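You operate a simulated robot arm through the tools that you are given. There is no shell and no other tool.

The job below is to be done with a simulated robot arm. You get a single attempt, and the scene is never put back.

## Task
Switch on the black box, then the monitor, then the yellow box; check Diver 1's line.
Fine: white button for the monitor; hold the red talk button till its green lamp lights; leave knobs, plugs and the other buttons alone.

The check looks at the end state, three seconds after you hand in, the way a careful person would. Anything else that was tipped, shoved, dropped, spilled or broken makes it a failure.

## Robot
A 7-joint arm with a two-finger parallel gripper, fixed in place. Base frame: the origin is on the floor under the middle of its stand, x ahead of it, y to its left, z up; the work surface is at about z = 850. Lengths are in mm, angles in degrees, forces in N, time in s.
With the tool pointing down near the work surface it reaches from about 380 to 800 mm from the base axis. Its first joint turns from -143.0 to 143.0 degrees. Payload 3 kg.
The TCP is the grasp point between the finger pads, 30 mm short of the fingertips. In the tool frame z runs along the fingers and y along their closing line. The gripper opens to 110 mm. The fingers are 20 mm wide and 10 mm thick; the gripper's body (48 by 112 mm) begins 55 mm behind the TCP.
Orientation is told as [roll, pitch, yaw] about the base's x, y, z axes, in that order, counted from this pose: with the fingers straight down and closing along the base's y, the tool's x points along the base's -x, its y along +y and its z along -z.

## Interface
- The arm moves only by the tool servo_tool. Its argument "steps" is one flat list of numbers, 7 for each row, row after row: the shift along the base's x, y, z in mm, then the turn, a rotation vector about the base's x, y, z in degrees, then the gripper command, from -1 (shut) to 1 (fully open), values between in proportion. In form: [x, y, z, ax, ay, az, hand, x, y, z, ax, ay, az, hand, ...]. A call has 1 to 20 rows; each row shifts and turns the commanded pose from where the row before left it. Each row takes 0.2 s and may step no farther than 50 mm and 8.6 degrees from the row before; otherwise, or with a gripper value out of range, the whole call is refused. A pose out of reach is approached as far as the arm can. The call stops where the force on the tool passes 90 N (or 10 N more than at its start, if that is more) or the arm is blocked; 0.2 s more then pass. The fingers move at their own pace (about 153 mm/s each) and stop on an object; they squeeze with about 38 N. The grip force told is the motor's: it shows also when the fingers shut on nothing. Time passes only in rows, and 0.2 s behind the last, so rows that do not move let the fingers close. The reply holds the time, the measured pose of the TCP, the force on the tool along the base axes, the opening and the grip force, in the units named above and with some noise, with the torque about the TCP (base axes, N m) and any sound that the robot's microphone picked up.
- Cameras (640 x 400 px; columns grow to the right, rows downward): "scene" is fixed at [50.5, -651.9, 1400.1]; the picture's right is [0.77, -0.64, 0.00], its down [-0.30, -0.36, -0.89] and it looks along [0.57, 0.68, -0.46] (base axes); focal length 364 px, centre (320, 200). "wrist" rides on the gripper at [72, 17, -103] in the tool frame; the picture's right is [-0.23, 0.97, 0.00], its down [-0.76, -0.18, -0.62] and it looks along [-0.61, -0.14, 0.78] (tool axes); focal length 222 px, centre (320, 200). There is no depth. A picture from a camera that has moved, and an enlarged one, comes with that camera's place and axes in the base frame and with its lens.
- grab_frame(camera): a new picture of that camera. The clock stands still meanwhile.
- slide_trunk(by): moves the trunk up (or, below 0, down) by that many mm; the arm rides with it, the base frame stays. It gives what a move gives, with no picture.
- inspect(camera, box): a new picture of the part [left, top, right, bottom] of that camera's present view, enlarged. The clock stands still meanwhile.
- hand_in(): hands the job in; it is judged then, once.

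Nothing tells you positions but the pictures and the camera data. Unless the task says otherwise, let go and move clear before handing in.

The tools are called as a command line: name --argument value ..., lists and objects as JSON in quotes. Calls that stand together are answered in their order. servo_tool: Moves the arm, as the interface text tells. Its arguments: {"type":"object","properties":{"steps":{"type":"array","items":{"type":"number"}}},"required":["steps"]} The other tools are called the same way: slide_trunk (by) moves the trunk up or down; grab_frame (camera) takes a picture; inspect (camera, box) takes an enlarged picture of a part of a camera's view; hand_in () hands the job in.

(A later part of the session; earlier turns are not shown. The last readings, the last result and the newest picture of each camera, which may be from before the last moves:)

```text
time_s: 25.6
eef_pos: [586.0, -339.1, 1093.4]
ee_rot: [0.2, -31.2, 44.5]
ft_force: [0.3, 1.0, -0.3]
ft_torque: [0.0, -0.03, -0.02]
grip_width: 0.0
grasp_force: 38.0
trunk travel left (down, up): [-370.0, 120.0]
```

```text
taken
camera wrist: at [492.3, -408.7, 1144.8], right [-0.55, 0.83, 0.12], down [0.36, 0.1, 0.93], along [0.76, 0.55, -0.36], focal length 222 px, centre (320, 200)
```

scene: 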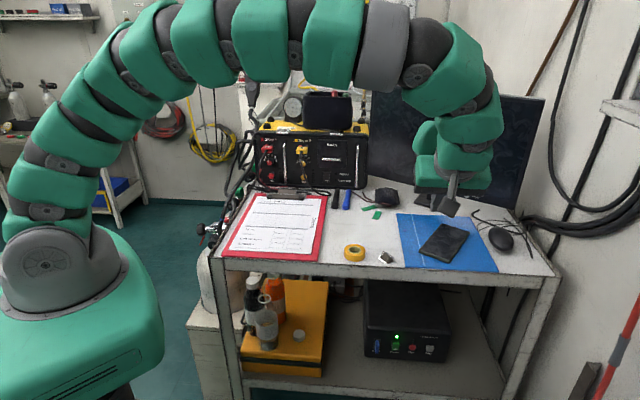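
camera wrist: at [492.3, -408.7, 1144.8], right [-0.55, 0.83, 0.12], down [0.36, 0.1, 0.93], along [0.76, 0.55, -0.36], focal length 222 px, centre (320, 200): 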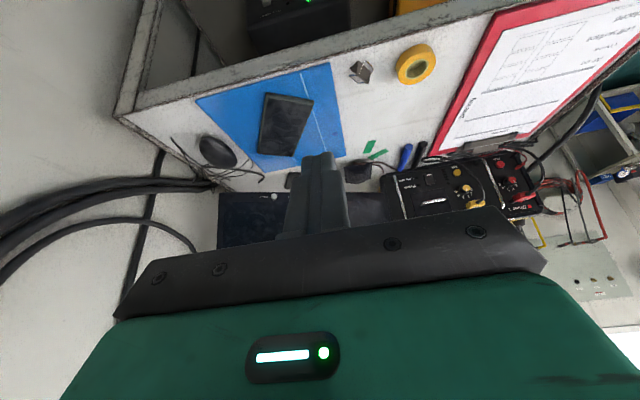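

Recorder lamp is green in the scene view too. Now I turn the tool toward the monitor (its face points back at azimuth ~18°) and tilt it forward.

servo_tool --steps '[25, 12, -5, 0, 0, -6.5, -1, 25, 12, -5, 0, 0, -6.5, -1, 25, 12, -5, 0, 0, -6.5, -1, 25, 12, -5, 0, 0, -6.5, -1, 10, 5, 0, 2.3, -6.875, 0, -1, 10, 5, 0, 2.3, -6.875, 0, -1, 10, 5, 0, 2.3, -6.875, 0, -1, 10, 5, 0, 2.3, -6.875, 0, -1]'

grab_frame --camera "scene"

grab_frame --camera "wrist"

```text
time_s: 27.4
eef_pos: [727.7, -272.6, 1073.8]
ee_rot: [0.1, -60.2, 18.5]
ft_force: [-0.7, -0.1, -0.1]
ft_torque: [-0.02, -0.02, 0.01]
grip_width: 0.2
grasp_force: 37.5
trunk travel left (down, up): [-370.0, 120.0]
```

```text
taken
```

scene: 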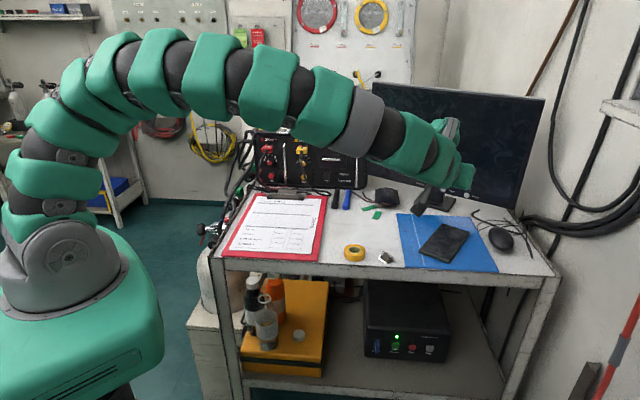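

```text
taken
camera wrist: at [602.1, -296.1, 1061.9], right [-0.2, 0.96, 0.2], down [-0.1, -0.22, 0.97], along [0.97, 0.18, 0.14], focal length 222 px, centre (320, 200)
```

wrist: 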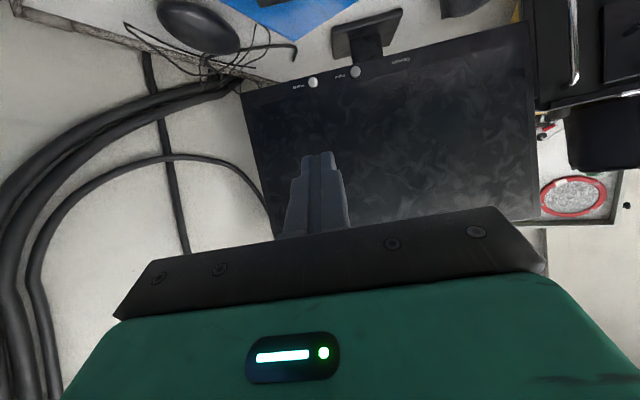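

The white Power button triangulates to about (983, -199, 923). Approaching to roughly 50 mm before it.

inspect --camera "wrist" --box '[280, 45, 420, 115]'

servo_tool --steps '[34.5, 9.3, -22.8, 0, 0, 0, -1, 34.5, 9.3, -22.8, 0, 0, 0, -1, 34.5, 9.3, -22.8, 0, 0, 0, -1, 34.5, 9.3, -22.8, 0, 0, 0, -1, 34.5, 9.3, -22.8, 0, 0, 0, -1]'

grab_frame --camera "wrist"

grab_frame --camera "scene"

```text
4.57 times, centred on (350, 80) of wrist
camera zoom: at [602.1, -296.1, 1061.9], right [-0.2, 0.96, 0.2], down [-0.1, -0.22, 0.97], along [0.97, 0.18, 0.14], focal length 1015 px, centre (183, 749)
```

zoom: 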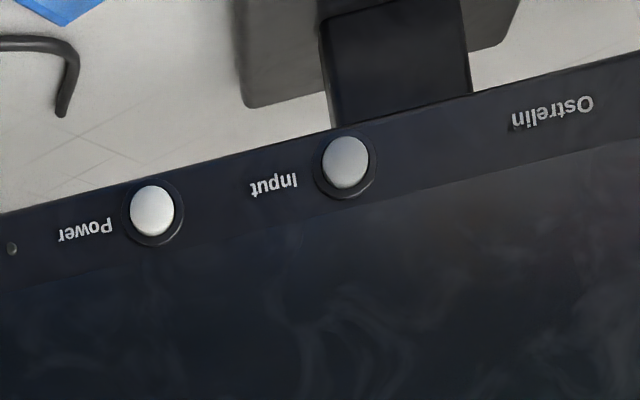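

```text
time_s: 28.6
eef_pos: [901.4, -225.7, 959.5]
ee_rot: [0.2, -60.3, 18.5]
ft_force: [-0.7, 0.3, 0.3]
ft_torque: [0.02, 0.03, -0.01]
grip_width: 0.1
grasp_force: 37.6
trunk travel left (down, up): [-370.0, 120.0]
```

```text
taken
camera wrist: at [774.6, -248.5, 948.0], right [-0.21, 0.96, 0.2], down [-0.1, -0.22, 0.97], along [0.97, 0.18, 0.14], focal length 222 px, centre (320, 200)
```

wrist: 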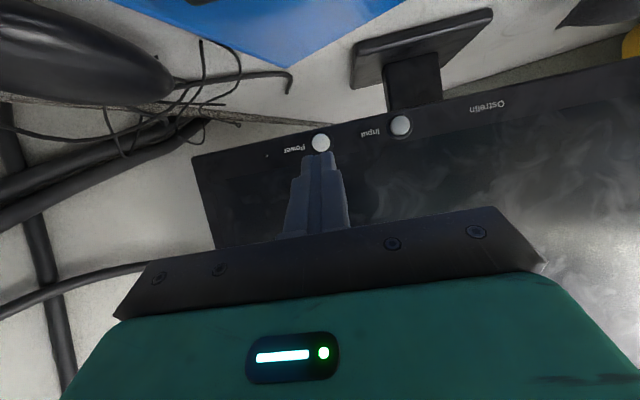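

```text
taken
```

scene: 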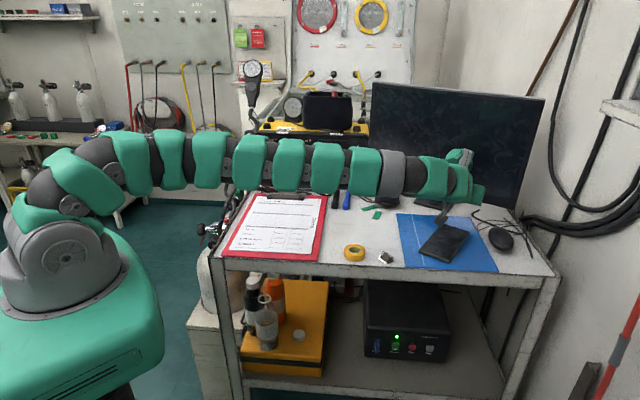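

Aligned laterally. Moving closer and down so the fingertip faces the white button.

servo_tool --steps '[14, 4.7, -14, 0, 0, 0, -1, 14, 4.7, -14, 0, 0, 0, -1, 0, 0, 0, 0, 0, 0, -1]'

inspect --camera "wrist" --box '[220, 90, 460, 240]'

inspect --camera "scene" --box '[400, 130, 540, 250]'

```text
time_s: 29.4
eef_pos: [927.9, -216.1, 932.4]
ee_rot: [0.2, -60.3, 18.6]
ft_force: [0.1, 0.6, -0.8]
ft_torque: [-0.01, 0.0, 0.0]
grip_width: 0.0
grasp_force: 37.9
trunk travel left (down, up): [-370.0, 120.0]
```

```text
2.67 times, centred on (340, 165) of wrist
camera zoom: at [802.8, -239.7, 920.9], right [-0.2, 0.96, 0.2], down [-0.1, -0.22, 0.97], along [0.97, 0.18, 0.14], focal length 592 px, centre (267, 293)
```

zoom: 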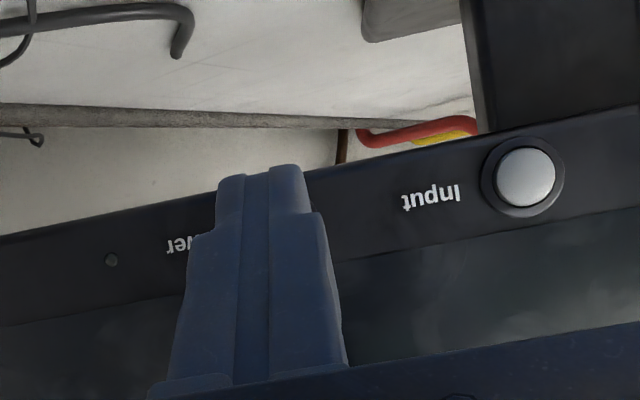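

```text
3.33 times, centred on (470, 190) of scene
camera zoom: at [50.5, -651.9, 1400.1], right [0.77, -0.64, 0.0], down [-0.3, -0.36, -0.89], along [0.57, 0.68, -0.46], focal length 1212 px, centre (-180, 233)
```

zoom: 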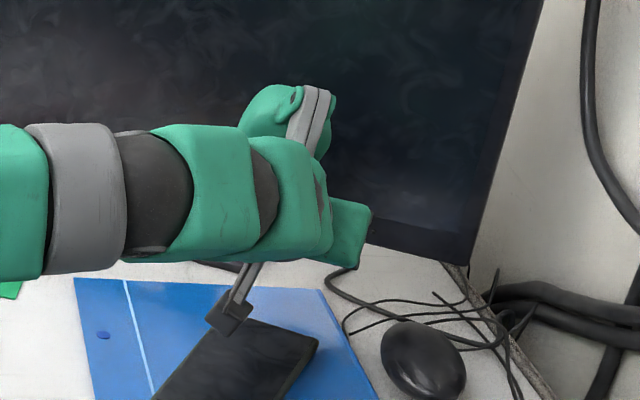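

Fingertip covers the Power button; Input is well clear to the side (72 mm). Pressing forward carefully in small increments so as not to shove the monitor.

servo_tool --steps '[9.5, 3.2, 0, 0, 0, 0, -1, 7.6, 2.5, 0, 0, 0, 0, -1, 1.9, 0.6, 0, 0, 0, 0, -1]'

inspect --camera "wrist" --box '[220, 90, 460, 240]'

```text
time_s: 30.2
eef_pos: [939.9, -206.4, 932.5]
ee_rot: [0.2, -60.0, 18.5]
ft_force: [-6.0, -4.2, 2.3]
ft_torque: [-0.01, 0.01, -0.09]
grip_width: 0.0
grasp_force: 37.9
out of reach, approached as far as the arm can: row 2
trunk travel left (down, up): [-370.0, 120.0]
heard: click, click
```

```text
2.67 times, centred on (340, 165) of wrist
camera zoom: at [814.9, -230.8, 921.9], right [-0.2, 0.96, 0.2], down [-0.1, -0.22, 0.97], along [0.97, 0.18, 0.14], focal length 592 px, centre (267, 293)
```

zoom: 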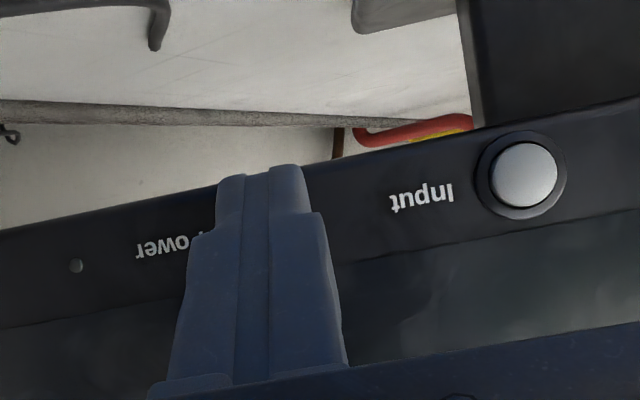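

Two clicks were heard and the arm is at its reach limit. Checking the monitor's state before doing anything else.

inspect --camera "scene" --box '[360, 70, 560, 220]'

grab_frame --camera "wrist"

```text
2.67 times, centred on (460, 145) of scene
camera zoom: at [50.5, -651.9, 1400.1], right [0.77, -0.64, 0.0], down [-0.3, -0.36, -0.89], along [0.57, 0.68, -0.46], focal length 970 px, centre (-53, 347)
```

zoom: 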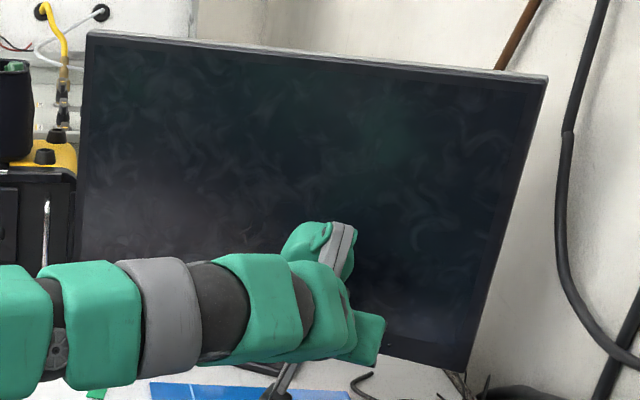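

```text
taken
camera wrist: at [814.9, -230.8, 921.9], right [-0.2, 0.96, 0.2], down [-0.1, -0.22, 0.97], along [0.97, 0.18, 0.14], focal length 222 px, centre (320, 200)
```

wrist: 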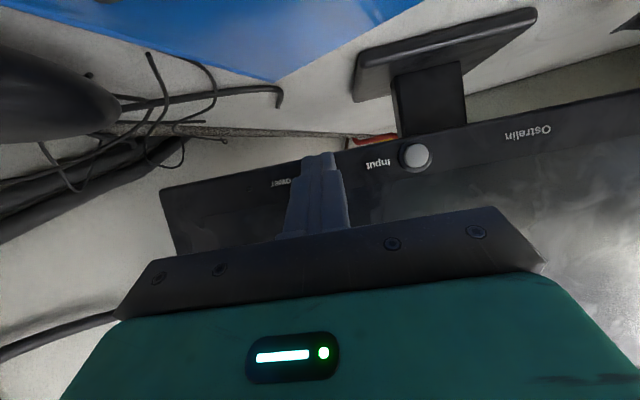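

servo_tool --steps '[-9.5, -6.5, 0, 0, 0, 0, -1, -9.5, -3.2, 0, 0, 0, 0, -1, -9.5, -3.2, 14, 0, 0, 0, -1, 0, 0, 14, 0, 0, 0, -1, 0, 0, 0, 0, 0, 0, -1]'

grab_frame --camera "wrist"

inspect --camera "scene" --box '[360, 70, 560, 220]'

```text
time_s: 31.4
eef_pos: [912.2, -218.8, 960.2]
ee_rot: [0.1, -60.2, 18.6]
ft_force: [0.1, -0.9, 0.0]
ft_torque: [0.03, 0.02, 0.02]
grip_width: 0.2
grasp_force: 38.0
trunk travel left (down, up): [-370.0, 120.0]
```

```text
taken
camera wrist: at [786.9, -243.3, 949.9], right [-0.2, 0.96, 0.2], down [-0.1, -0.22, 0.97], along [0.97, 0.18, 0.14], focal length 222 px, centre (320, 200)
```

wrist: 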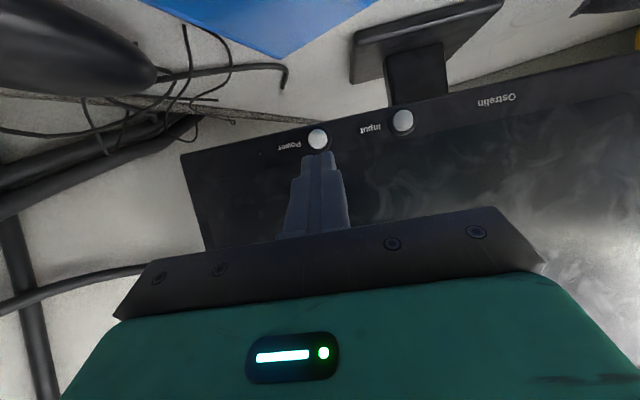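

```text
2.67 times, centred on (460, 145) of scene
camera zoom: at [50.5, -651.9, 1400.1], right [0.77, -0.64, 0.0], down [-0.3, -0.36, -0.89], along [0.57, 0.68, -0.46], focal length 970 px, centre (-53, 347)
```

zoom: 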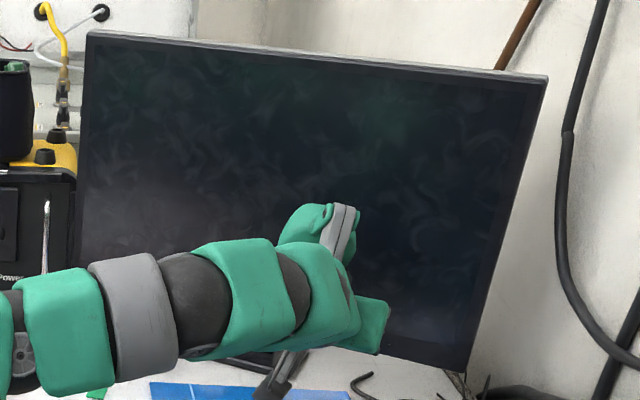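

The monitor is still dark, so those two clicks cancelled out (the arm jittered at its reach limit). I'll adjust yaw/tilt to gain reach and redo it with single small steps, stopping at the first click.

servo_tool --steps '[0, 0, 0, 2.55, -7.58, 0, -1, 0, 0, 0, 0, 0, -8, -1, 7, 2, -16, 0, 0, 0, -1, 4, 1, -15.5, 0, 0, 0, -1, 0, 0, 0, 0, 0, 0, -1]'

inspect --camera "wrist" --box '[220, 90, 460, 240]'

grab_frame --camera "scene"

```text
time_s: 32.6
eef_pos: [923.2, -216.0, 929.7]
ee_rot: [0.1, -68.1, 10.6]
ft_force: [-0.4, 0.9, -0.1]
ft_torque: [-0.02, 0.0, -0.02]
grip_width: 0.0
grasp_force: 37.7
trunk travel left (down, up): [-370.0, 120.0]
```

```text
2.67 times, centred on (340, 165) of wrist
camera zoom: at [798.5, -222.0, 900.3], right [-0.1, 0.97, 0.21], down [-0.26, -0.23, 0.94], along [0.96, 0.04, 0.27], focal length 592 px, centre (267, 293)
```

zoom: 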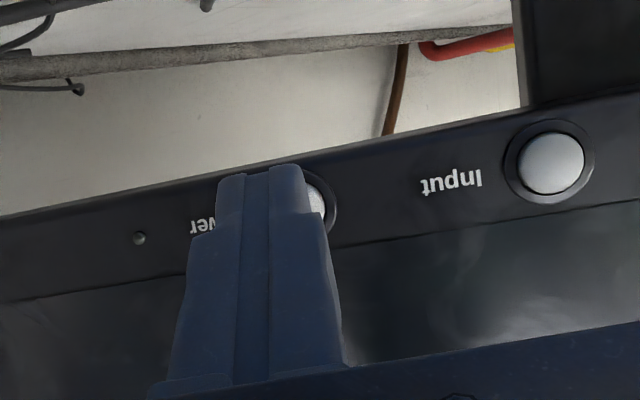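

```text
taken
```

scene: 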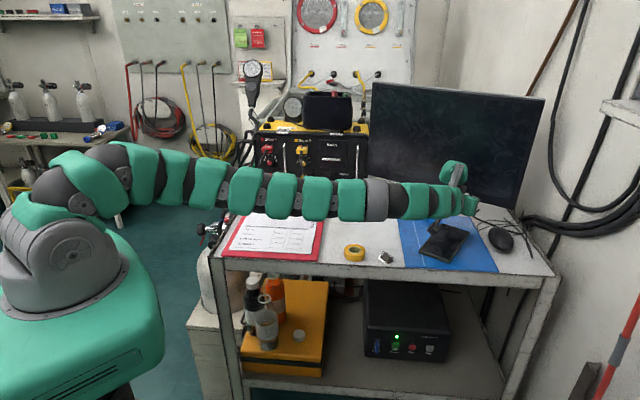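

The tip's left corner will lead, so I shift the tool 5 mm to the right and close in partway.

servo_tool --steps '[0.9, -4.9, -1, 0, 0, 0, -1, 3.8, 1.3, 0, 0, 0, 0, -1, 2.8, 0.9, 0, 0, 0, 0, -1]'

inspect --camera "wrist" --box '[220, 90, 460, 240]'

```text
time_s: 33.4
eef_pos: [931.0, -218.9, 928.0]
ee_rot: [0.0, -68.0, 10.6]
ft_force: [-0.6, 0.0, 0.6]
ft_torque: [-0.02, 0.03, 0.02]
grip_width: 0.1
grasp_force: 37.4
trunk travel left (down, up): [-370.0, 120.0]
```

```text
2.67 times, centred on (340, 165) of wrist
camera zoom: at [806.0, -224.9, 899.8], right [-0.1, 0.97, 0.21], down [-0.26, -0.23, 0.94], along [0.96, 0.04, 0.27], focal length 592 px, centre (267, 293)
```

zoom: 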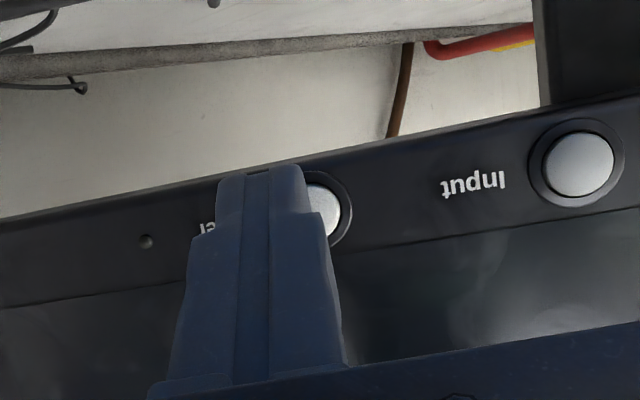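

servo_tool --steps '[1.9, 0.65, 0, 0, 0, 0, -1]'

```text
time_s: 33.8
eef_pos: [932.1, -217.8, 927.2]
ee_rot: [0.1, -68.1, 10.6]
ft_force: [0.3, 0.0, 0.8]
ft_torque: [-0.01, 0.0, 0.0]
grip_width: 0.1
grasp_force: 37.2
trunk travel left (down, up): [-370.0, 120.0]
```

servo_tool --steps '[1.9, 0.65, 0, 0, 0, 0, -1]'

```text
time_s: 34.2
eef_pos: [933.6, -217.2, 927.1]
ee_rot: [0.3, -68.1, 10.5]
ft_force: [-0.4, 0.2, -1.0]
ft_torque: [0.0, 0.03, -0.02]
grip_width: 0.1
grasp_force: 37.6
trunk travel left (down, up): [-370.0, 120.0]
```

servo_tool --steps '[1.9, 0.65, 0, 0, 0, 0, -1]'

```text
time_s: 34.6
eef_pos: [937.1, -216.2, 927.9]
ee_rot: [0.2, -68.1, 10.5]
ft_force: [0.1, -0.2, -0.6]
ft_torque: [0.0, -0.01, 0.01]
grip_width: 0.2
grasp_force: 38.2
trunk travel left (down, up): [-370.0, 120.0]
```

servo_tool --steps '[1.9, 0.65, 0, 0, 0, 0, -1]'

```text
time_s: 35.0
eef_pos: [938.1, -216.4, 927.9]
ee_rot: [0.1, -68.1, 10.6]
ft_force: [0.6, -0.8, -0.1]
ft_torque: [0.0, -0.03, -0.05]
grip_width: 0.0
grasp_force: 37.9
trunk travel left (down, up): [-370.0, 120.0]
```

servo_tool --steps '[1.9, 0.65, 0, 0, 0, 0, -1]'

```text
time_s: 35.4
eef_pos: [941.3, -214.8, 927.7]
ee_rot: [0.1, -68.1, 10.5]
ft_force: [-1.8, -0.2, 0.6]
ft_torque: [0.02, -0.04, 0.02]
grip_width: 0.1
grasp_force: 37.9
trunk travel left (down, up): [-370.0, 120.0]
heard: click
```

One click heard with a very light touch. Checking the monitor.

inspect --camera "scene" --box '[360, 70, 560, 220]'

inspect --camera "wrist" --box '[220, 90, 460, 240]'

```text
2.67 times, centred on (460, 145) of scene
camera zoom: at [50.5, -651.9, 1400.1], right [0.77, -0.64, 0.0], down [-0.3, -0.36, -0.89], along [0.57, 0.68, -0.46], focal length 970 px, centre (-53, 347)
```

zoom: 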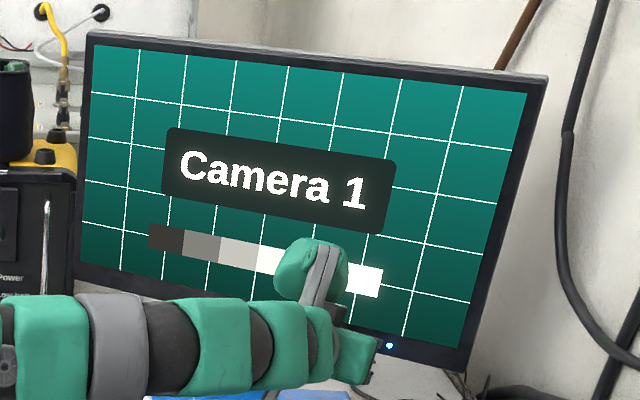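

```text
2.67 times, centred on (340, 165) of wrist
camera zoom: at [815.3, -221.2, 899.2], right [-0.1, 0.97, 0.21], down [-0.26, -0.23, 0.94], along [0.96, 0.04, 0.27], focal length 592 px, centre (267, 293)
```

zoom: 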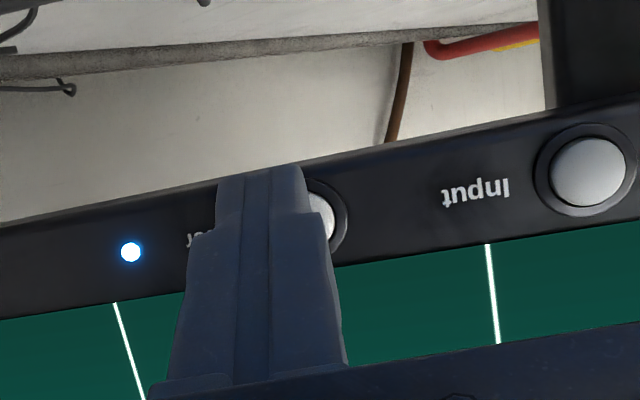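

The monitor shows "Camera 1" and its blue lamp is lit. Backing straight off decisively.

servo_tool --steps '[-19, -6.3, 0, 0, 0, 0, -1, -28, -9.5, 5, 0, 0, 0, -1, -30, -10, 20, 0, 0, 0, -1, -30, -10, 30, 0, 0, 0, -1, -20, -5, 40, 0, 0, 0, -1]'

grab_frame --camera "scene"

grab_frame --camera "wrist"

```text
time_s: 36.4
eef_pos: [811.8, -274.4, 889.1]
ee_rot: [-9.8, -59.1, 19.1]
ft_force: [2.8, -5.5, 18.3]
ft_torque: [-0.06, -0.54, -0.21]
grip_width: 0.0
grasp_force: 37.6
trunk travel left (down, up): [-370.0, 120.0]
stopped in row 5: the force on the tool passed its limit at 130 N (the readings are from after the stop); the commanded pose is now the measured one
```

```text
taken
```

scene: 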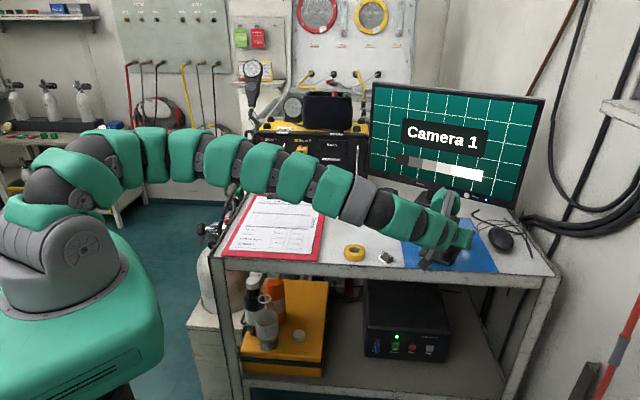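

```text
taken
camera wrist: at [684.6, -281.5, 878.6], right [-0.07, 0.99, 0.11], down [-0.13, -0.12, 0.98], along [0.99, 0.05, 0.14], focal length 222 px, centre (320, 200)
```

wrist: 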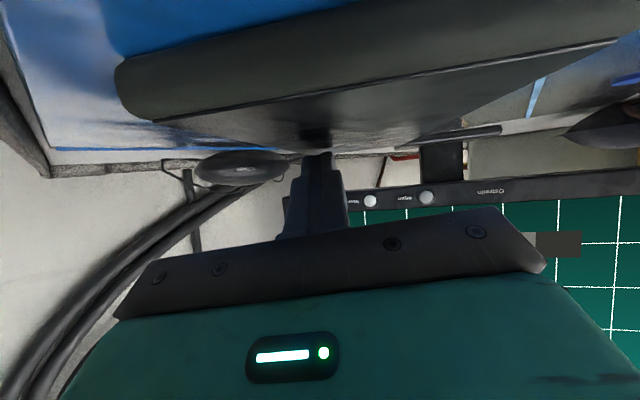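

The arm sagged during the fast retreat from full extension and the tip is now low, near the tablet. Let me look closely before lifting slowly.

inspect --camera "scene" --box '[390, 190, 530, 290]'

inspect --camera "wrist" --box '[100, 0, 560, 220]'

```text
4.00 times, centred on (460, 240) of scene
camera zoom: at [50.5, -651.9, 1400.1], right [0.77, -0.64, 0.0], down [-0.3, -0.36, -0.89], along [0.57, 0.68, -0.46], focal length 1455 px, centre (-240, 40)
```

zoom: 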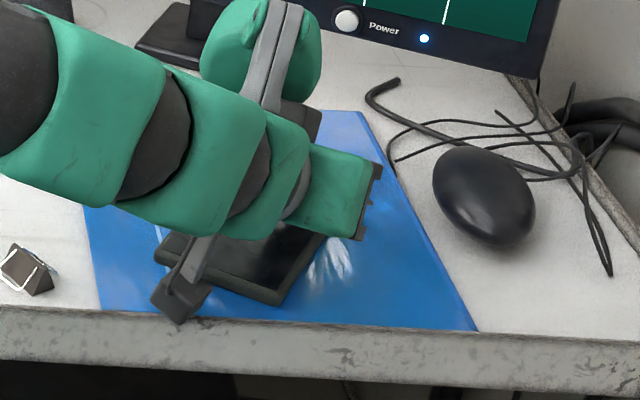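

```text
1.39 times, centred on (330, 110) of wrist
camera zoom: at [684.6, -281.5, 878.6], right [-0.07, 0.99, 0.11], down [-0.13, -0.12, 0.98], along [0.99, 0.05, 0.14], focal length 309 px, centre (306, 325)
```

zoom: 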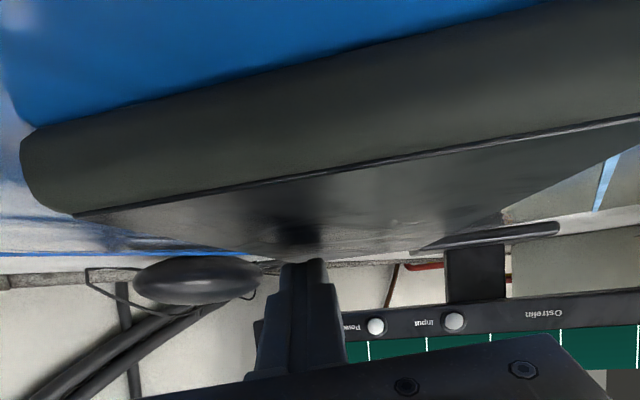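

The tablet looks to be where it was. Lifting slowly and straight up.

servo_tool --steps '[0, 0, 6, 0, 0, 0, -1, 0, 0, 8, 0, 0, 0, -1, 0, 0, 10, 0, 0, 0, -1, 0, 0, 10, 0, 0, 0, -1, 0, 0, 10, 0, 0, 0, -1]'

grab_frame --camera "scene"

grab_frame --camera "wrist"

```text
time_s: 37.6
eef_pos: [811.5, -272.8, 929.3]
ee_rot: [-9.5, -58.6, 18.8]
ft_force: [-0.9, -0.1, -0.5]
ft_torque: [0.01, 0.0, -0.01]
grip_width: 0.0
grasp_force: 37.6
trunk travel left (down, up): [-370.0, 120.0]
```

```text
taken
```

scene: 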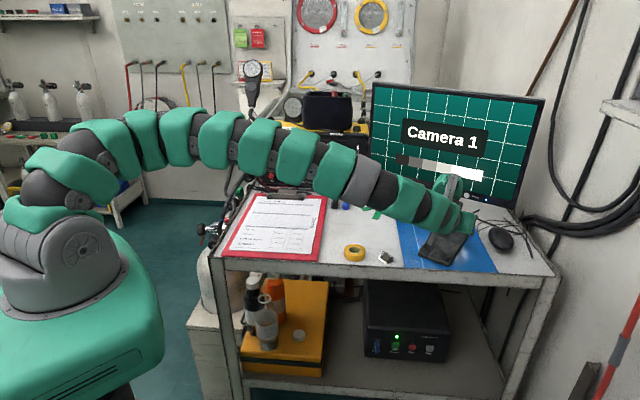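

```text
taken
camera wrist: at [683.9, -280.5, 919.5], right [-0.07, 0.99, 0.11], down [-0.12, -0.12, 0.99], along [0.99, 0.06, 0.13], focal length 222 px, centre (320, 200)
```

wrist: 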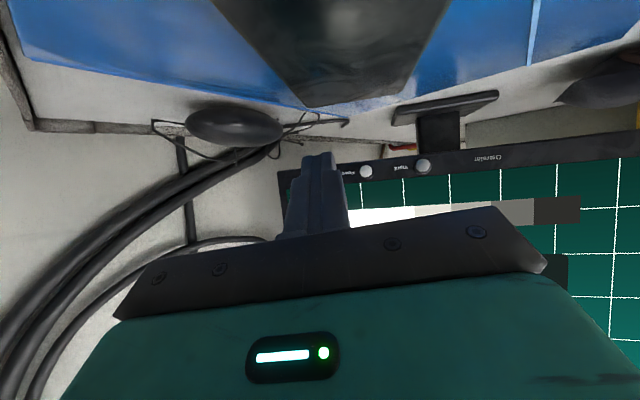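

Free now. Continuing to lift slowly and draw back over the bench front.

servo_tool --steps '[0, 0, 15, 0, 0, 0, -1, 0, 0, 15, 0, 0, 0, -1, -5, 0, 15, 0, 0, 0, -1, -10, 0, 15, 0, 0, 0, -1, -10, 0, 15, 0, 0, 0, -1, -15, 0, 15, 0, 0, 0, -1, -15, 0, 15, 0, 0, 0, -1, -15, 0, 15, 0, 0, 0, -1]'

grab_frame --camera "scene"

inspect --camera "scene" --box '[380, 190, 540, 290]'

```text
time_s: 39.4
eef_pos: [742.4, -270.8, 1049.9]
ee_rot: [-9.7, -58.6, 19.1]
ft_force: [0.4, 0.2, -0.9]
ft_torque: [0.0, -0.01, 0.01]
grip_width: 0.1
grasp_force: 37.9
trunk travel left (down, up): [-370.0, 120.0]
```

```text
taken
```

scene: 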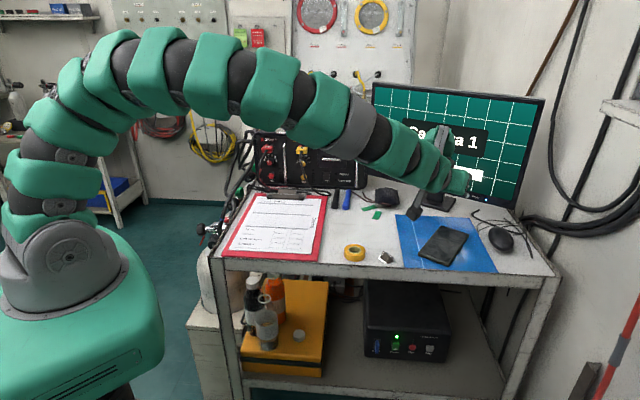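

```text
4.00 times, centred on (460, 240) of scene
camera zoom: at [50.5, -651.9, 1400.1], right [0.77, -0.64, 0.0], down [-0.3, -0.36, -0.89], along [0.57, 0.68, -0.46], focal length 1455 px, centre (-240, 40)
```

zoom: 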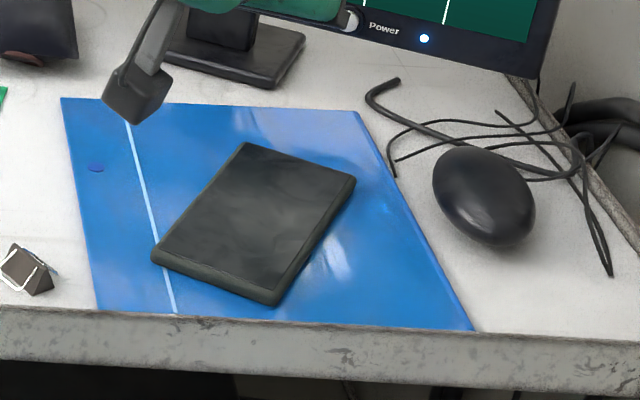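

Monitor is on and the bench items look in order. I'll compare the tablet against my first picture using the identical crop.

inspect --camera "scene" --box '[400, 150, 540, 250]'

inspect --camera "scene" --box '[390, 240, 590, 400]'

```text
4.00 times, centred on (470, 200) of scene
camera zoom: at [50.5, -651.9, 1400.1], right [0.77, -0.64, 0.0], down [-0.3, -0.36, -0.89], along [0.57, 0.68, -0.46], focal length 1455 px, centre (-280, 200)
```

zoom: 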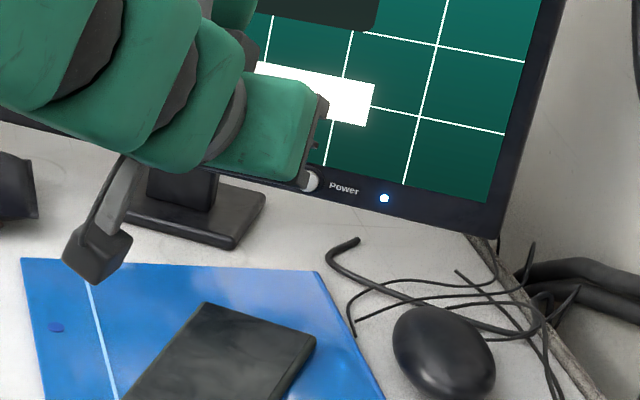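

```text
2.50 times, centred on (490, 320) of scene
camera zoom: at [50.5, -651.9, 1400.1], right [0.77, -0.64, 0.0], down [-0.3, -0.36, -0.89], along [0.57, 0.68, -0.46], focal length 909 px, centre (-105, -100)
```

zoom: 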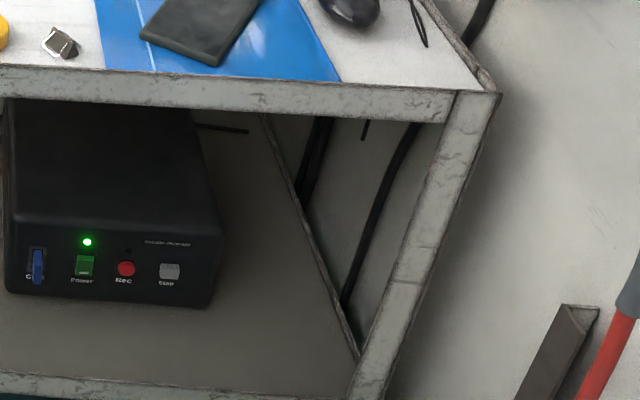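

inspect --camera "scene" --box '[400, 130, 540, 250]'

inspect --camera "scene" --box '[330, 240, 470, 390]'

inspect --camera "scene" --box '[240, 200, 480, 400]'

```text
3.33 times, centred on (470, 190) of scene
camera zoom: at [50.5, -651.9, 1400.1], right [0.77, -0.64, 0.0], down [-0.3, -0.36, -0.89], along [0.57, 0.68, -0.46], focal length 1212 px, centre (-180, 233)
```

zoom: 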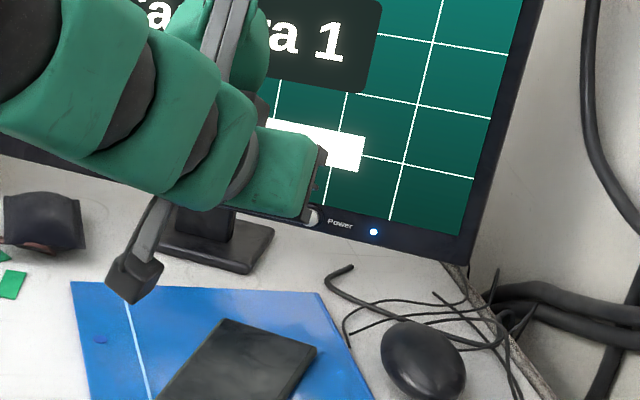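

```text
2.67 times, centred on (400, 315) of scene
camera zoom: at [50.5, -651.9, 1400.1], right [0.77, -0.64, 0.0], down [-0.3, -0.36, -0.89], along [0.57, 0.68, -0.46], focal length 970 px, centre (107, -107)
```

zoom: 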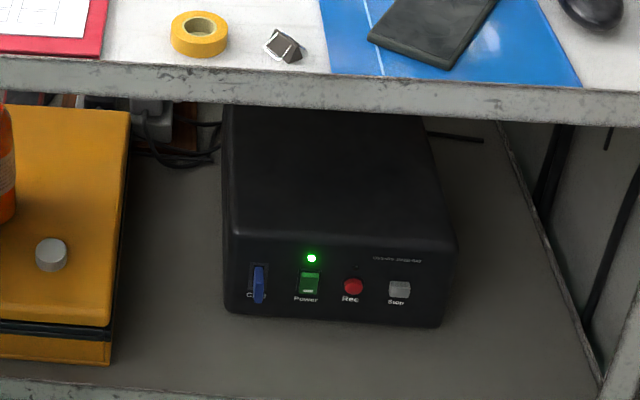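

```text
2.00 times, centred on (360, 300) of scene
camera zoom: at [50.5, -651.9, 1400.1], right [0.77, -0.64, 0.0], down [-0.3, -0.36, -0.89], along [0.57, 0.68, -0.46], focal length 727 px, centre (240, 0)
```

zoom: 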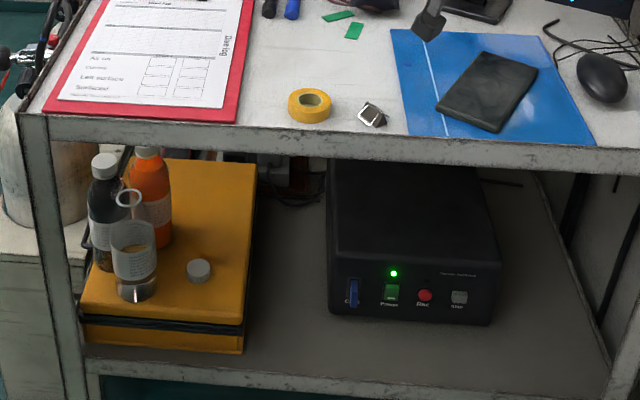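

The tip dragged the tablet roughly 13 mm toward the front-left when the arm sagged. I'll nudge it back: first restore the tool to a clean, straight-down pose above the tablet's near edge.

servo_tool --steps '[-5, -2, 0, 2.39, 0.83, 4.14, -1, -5, -2, 0, 2.39, 0.83, 4.14, -1, -5, -2, 0, -2.74, 7.91, 0, -1, -5, -2, 0, -2.74, 7.91, 0, -1, -5, -2, 0, -2.74, 7.91, 0, -1, -5, -2, 0, -2.74, 7.91, 0, -1, -5, -2, 0, -2.74, 7.91, 0, -1, -5, -2, 0, -2.74, 7.91, 0, -1, -5, -2, 0, -2.74, 7.91, 0, -1, -5, -2, 0, 0, 0, 0, -1]'

grab_frame --camera "wrist"

grab_frame --camera "scene"

```text
time_s: 41.6
eef_pos: [692.5, -293.0, 1048.6]
ee_rot: [0.0, 0.0, 19.1]
ft_force: [0.3, 0.2, -0.2]
ft_torque: [-0.05, 0.04, -0.03]
grip_width: 0.0
grasp_force: 37.9
trunk travel left (down, up): [-370.0, 120.0]
```

```text
taken
camera wrist: at [617.0, -300.6, 1153.4], right [-0.1, 0.99, 0.0], down [0.78, 0.08, 0.62], along [0.62, 0.06, -0.78], focal length 222 px, centre (320, 200)
```

wrist: 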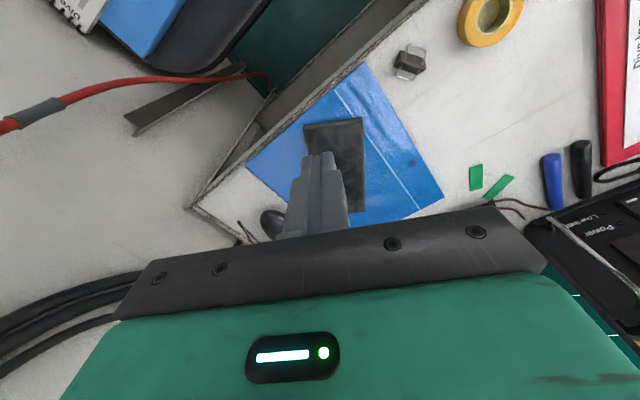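

```text
taken
```

scene: 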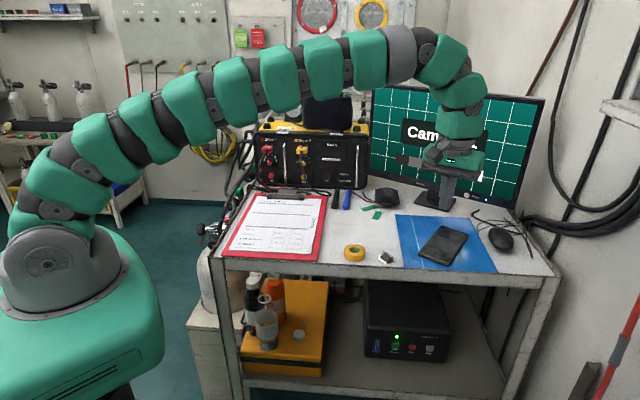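

Tool is straight down again. The tablet's near edge centre is about (718, -277) with its top at z≈865. I'll descend in front of that edge, tip just above the folder.

servo_tool --steps '[-2, 2, -20, 0, 0, 0, -1, -2, 2, -20, 0, 0, 0, -1, -1, 1, -20, 0, 0, 0, -1, 0, 1, -20, 0, 0, 0, -1, 0, 0, -20, 0, 0, 0, -1, 0, 0, -20, 0, 0, 0, -1]'

grab_frame --camera "wrist"

inspect --camera "scene" --box '[380, 190, 540, 290]'

```text
time_s: 43.0
eef_pos: [686.2, -286.9, 929.9]
ee_rot: [0.1, 0.0, 18.9]
ft_force: [-0.4, -0.5, 0.3]
ft_torque: [-0.02, -0.03, -0.03]
grip_width: 0.1
grasp_force: 38.0
trunk travel left (down, up): [-370.0, 120.0]
```

```text
taken
camera wrist: at [611.4, -294.9, 1033.4], right [-0.1, 0.99, 0.0], down [0.78, 0.08, 0.62], along [0.62, 0.06, -0.78], focal length 222 px, centre (320, 200)
```

wrist: 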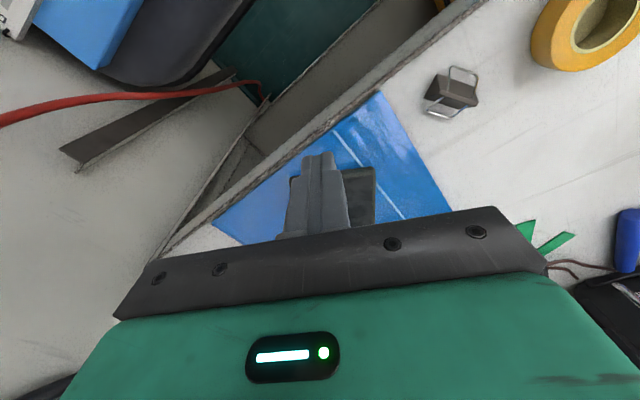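

```text
4.00 times, centred on (460, 240) of scene
camera zoom: at [50.5, -651.9, 1400.1], right [0.77, -0.64, 0.0], down [-0.3, -0.36, -0.89], along [0.57, 0.68, -0.46], focal length 1455 px, centre (-240, 40)
```

zoom: 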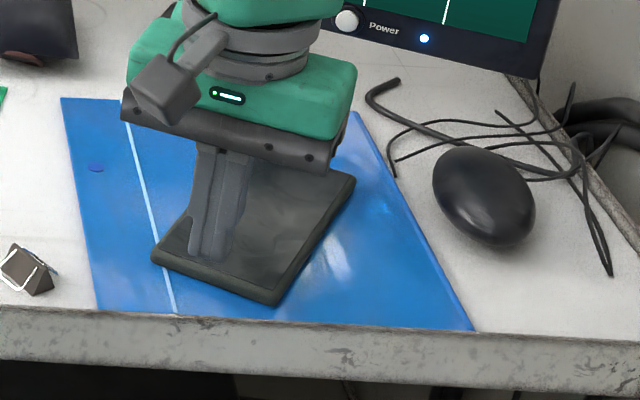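

servo_tool --steps '[0, 0, -15, 0, 0, 0, -1, 0, 0, -15, 0, 0, 0, -1, 0, 0, -8, 0, 0, 0, -1, 0, 0, -5, 0, 0, 0, -1]'

inspect --camera "wrist" --box '[220, 90, 460, 240]'

inspect --camera "scene" --box '[380, 190, 540, 290]'

```text
time_s: 44.0
eef_pos: [685.6, -287.2, 889.8]
ee_rot: [0.0, -0.1, 18.9]
ft_force: [-4.1, -0.1, 25.4]
ft_torque: [0.08, 0.32, -0.01]
grip_width: 0.1
grasp_force: 38.3
trunk travel left (down, up): [-370.0, 120.0]
```

```text
2.67 times, centred on (340, 165) of wrist
camera zoom: at [610.4, -294.6, 993.4], right [-0.1, 0.99, 0.0], down [0.78, 0.08, 0.63], along [0.62, 0.06, -0.78], focal length 592 px, centre (267, 293)
```

zoom: 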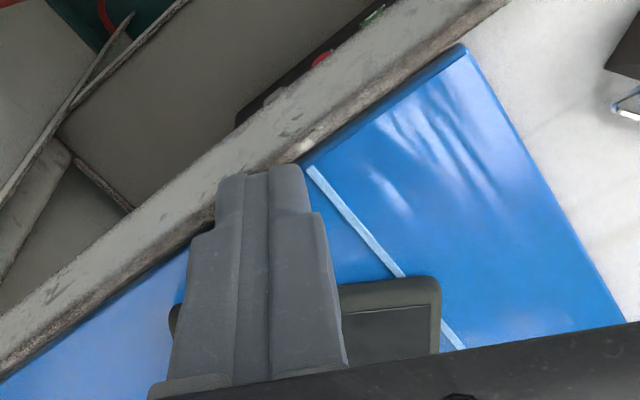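

```text
4.00 times, centred on (460, 240) of scene
camera zoom: at [50.5, -651.9, 1400.1], right [0.77, -0.64, 0.0], down [-0.3, -0.36, -0.89], along [0.57, 0.68, -0.46], focal length 1455 px, centre (-240, 40)
```

zoom: 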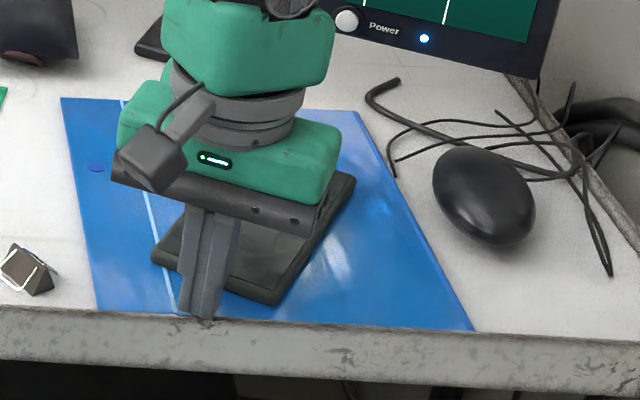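

The tip touched the folder surface at z≈860 (light, 25 N). Raising 3 mm and sliding toward the tablet's edge.

servo_tool --steps '[0, 0, 5, 0, 0, 0, -1, 4.7, 1.7, 0, 0, 0, 0, -1, 7.5, 2.7, 0, 0, 0, 0, -1, 6.6, 2.4, 0, 0, 0, 0, -1]'

inspect --camera "wrist" --box '[220, 90, 460, 240]'

inspect --camera "scene" --box '[380, 190, 540, 290]'

```text
time_s: 45.0
eef_pos: [705.0, -280.4, 892.1]
ee_rot: [0.1, 0.0, 19.0]
ft_force: [0.7, 0.5, 0.2]
ft_torque: [-0.02, -0.03, -0.03]
grip_width: 0.3
grasp_force: 37.7
trunk travel left (down, up): [-370.0, 120.0]
```

```text
2.67 times, centred on (340, 165) of wrist
camera zoom: at [630.4, -288.0, 995.8], right [-0.1, 0.99, 0.0], down [0.78, 0.08, 0.62], along [0.62, 0.07, -0.78], focal length 592 px, centre (267, 293)
```

zoom: 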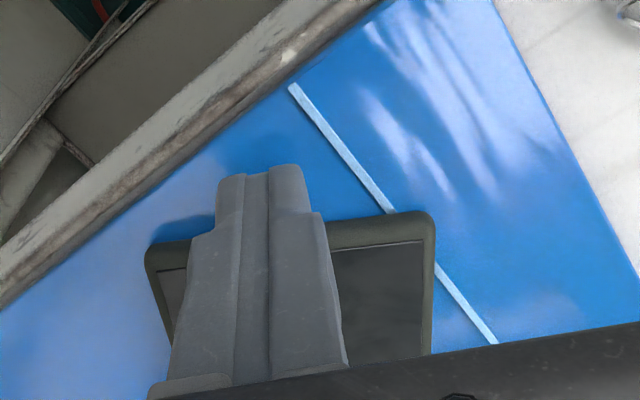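

```text
4.00 times, centred on (460, 240) of scene
camera zoom: at [50.5, -651.9, 1400.1], right [0.77, -0.64, 0.0], down [-0.3, -0.36, -0.89], along [0.57, 0.68, -0.46], focal length 1455 px, centre (-240, 40)
```

zoom: 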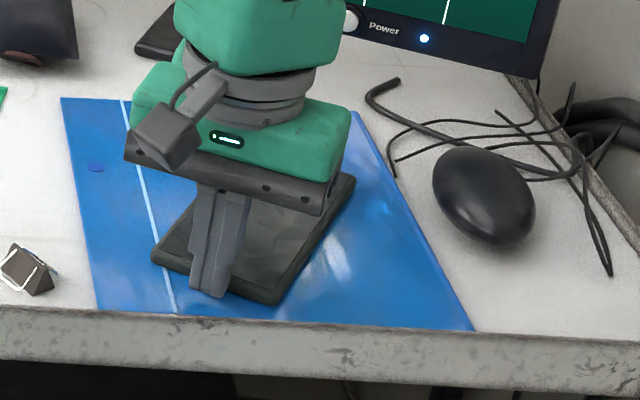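

servo_tool --steps '[1.9, 0.7, 0, 0, 0, 0, -1, 1.9, 0.7, 0, 0, 0, 0, -1, 1.9, 0.7, 0, 0, 0, 0, -1]'

inspect --camera "scene" --box '[380, 190, 540, 290]'

```text
time_s: 45.8
eef_pos: [710.9, -278.8, 892.5]
ee_rot: [0.0, 0.0, 19.0]
ft_force: [-0.6, 0.0, 2.1]
ft_torque: [-0.03, 0.03, -0.01]
grip_width: 0.0
grasp_force: 37.5
trunk travel left (down, up): [-370.0, 120.0]
```

```text
4.00 times, centred on (460, 240) of scene
camera zoom: at [50.5, -651.9, 1400.1], right [0.77, -0.64, 0.0], down [-0.3, -0.36, -0.89], along [0.57, 0.68, -0.46], focal length 1455 px, centre (-240, 40)
```

zoom: 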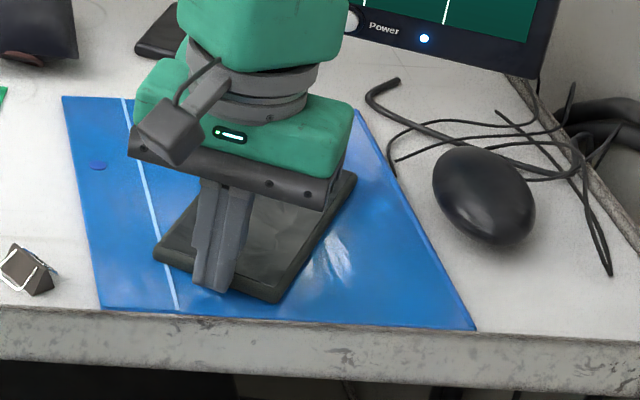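

The tablet and folder are moving back together, matching the original direction. About 6–7 mm to go by comparison with the first picture.

servo_tool --steps '[1.9, 0.7, 0, 0, 0, 0, -1, 1.9, 0.7, 0, 0, 0, 0, -1]'

inspect --camera "scene" --box '[400, 150, 540, 250]'

inspect --camera "scene" --box '[240, 200, 480, 400]'

```text
time_s: 46.4
eef_pos: [713.8, -275.9, 890.9]
ee_rot: [0.0, 0.1, 19.0]
ft_force: [-0.8, -0.8, 1.0]
ft_torque: [-0.02, 0.01, -0.01]
grip_width: 0.1
grasp_force: 38.1
trunk travel left (down, up): [-370.0, 120.0]
```

```text
4.00 times, centred on (470, 200) of scene
camera zoom: at [50.5, -651.9, 1400.1], right [0.77, -0.64, 0.0], down [-0.3, -0.36, -0.89], along [0.57, 0.68, -0.46], focal length 1455 px, centre (-280, 200)
```

zoom: 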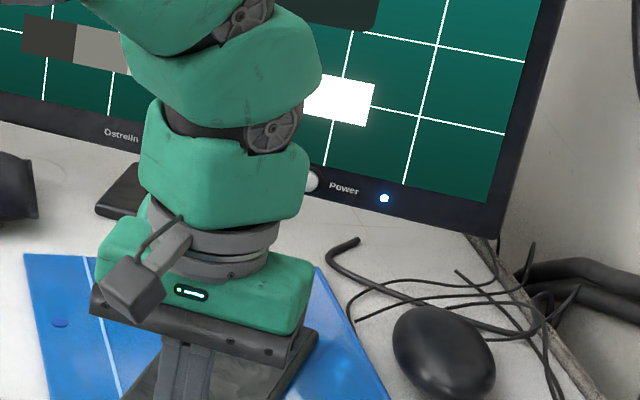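

```text
2.00 times, centred on (360, 300) of scene
camera zoom: at [50.5, -651.9, 1400.1], right [0.77, -0.64, 0.0], down [-0.3, -0.36, -0.89], along [0.57, 0.68, -0.46], focal length 727 px, centre (240, 0)
```

zoom: 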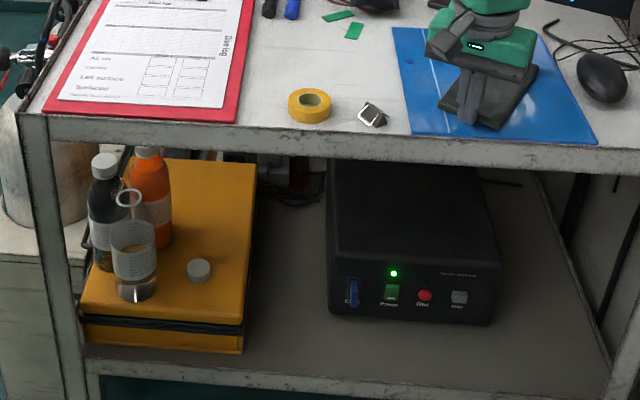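

The folder is back in its original position and the tablet within about 5 mm. One more 2 mm nudge to split the difference, then back away and up.

servo_tool --steps '[1.9, 0.7, 0, 0, 0, 0, -1, 0.5, 0.2, 0, 0, 0, 0, -1, -6, -2, 0, 0, 0, 0, -1, -8, -3, 2, 0, 0, 0, -1, -5, -2, 10, 0, 0, 0, -1, 0, 0, 20, 0, 0, 0, -1, 0, 0, 25, 0, 0, 0, -1, 0, 0, 25, 0, 0, 0, -1, 0, 0, 25, 0, 0, 0, -1, 0, 0, 25, 0, 0, 0, -1, 0, 0, 25, 0, 0, 0, -1]'

inspect --camera "scene" --box '[400, 150, 540, 250]'

inspect --camera "scene" --box '[240, 200, 480, 400]'

```text
time_s: 48.8
eef_pos: [698.1, -283.3, 1049.1]
ee_rot: [0.0, -0.1, 19.1]
ft_force: [0.2, -0.4, 0.7]
ft_torque: [0.02, 0.01, -0.01]
grip_width: 0.1
grasp_force: 37.7
trunk travel left (down, up): [-370.0, 120.0]
```

```text
4.00 times, centred on (470, 200) of scene
camera zoom: at [50.5, -651.9, 1400.1], right [0.77, -0.64, 0.0], down [-0.3, -0.36, -0.89], along [0.57, 0.68, -0.46], focal length 1455 px, centre (-280, 200)
```

zoom: 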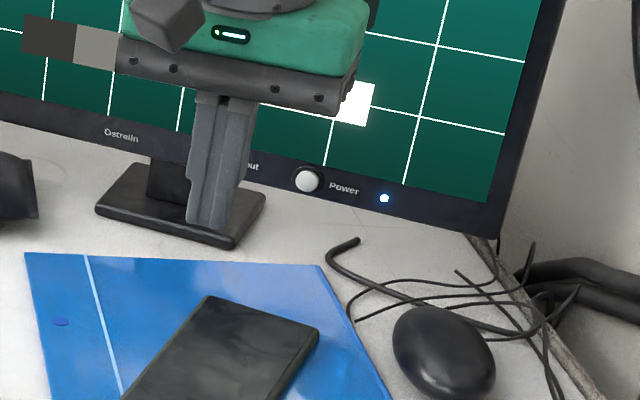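

```text
2.00 times, centred on (360, 300) of scene
camera zoom: at [50.5, -651.9, 1400.1], right [0.77, -0.64, 0.0], down [-0.3, -0.36, -0.89], along [0.57, 0.68, -0.46], focal length 727 px, centre (240, 0)
```

zoom: 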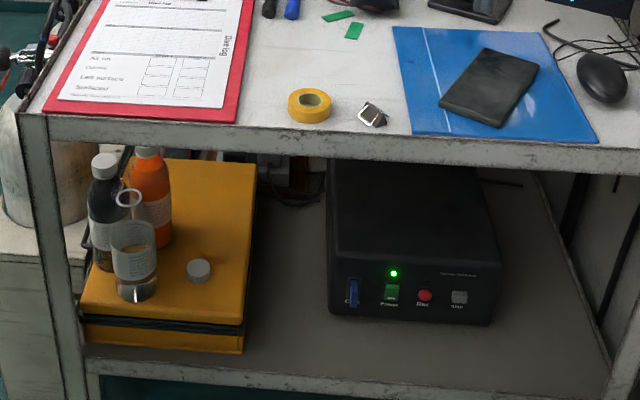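

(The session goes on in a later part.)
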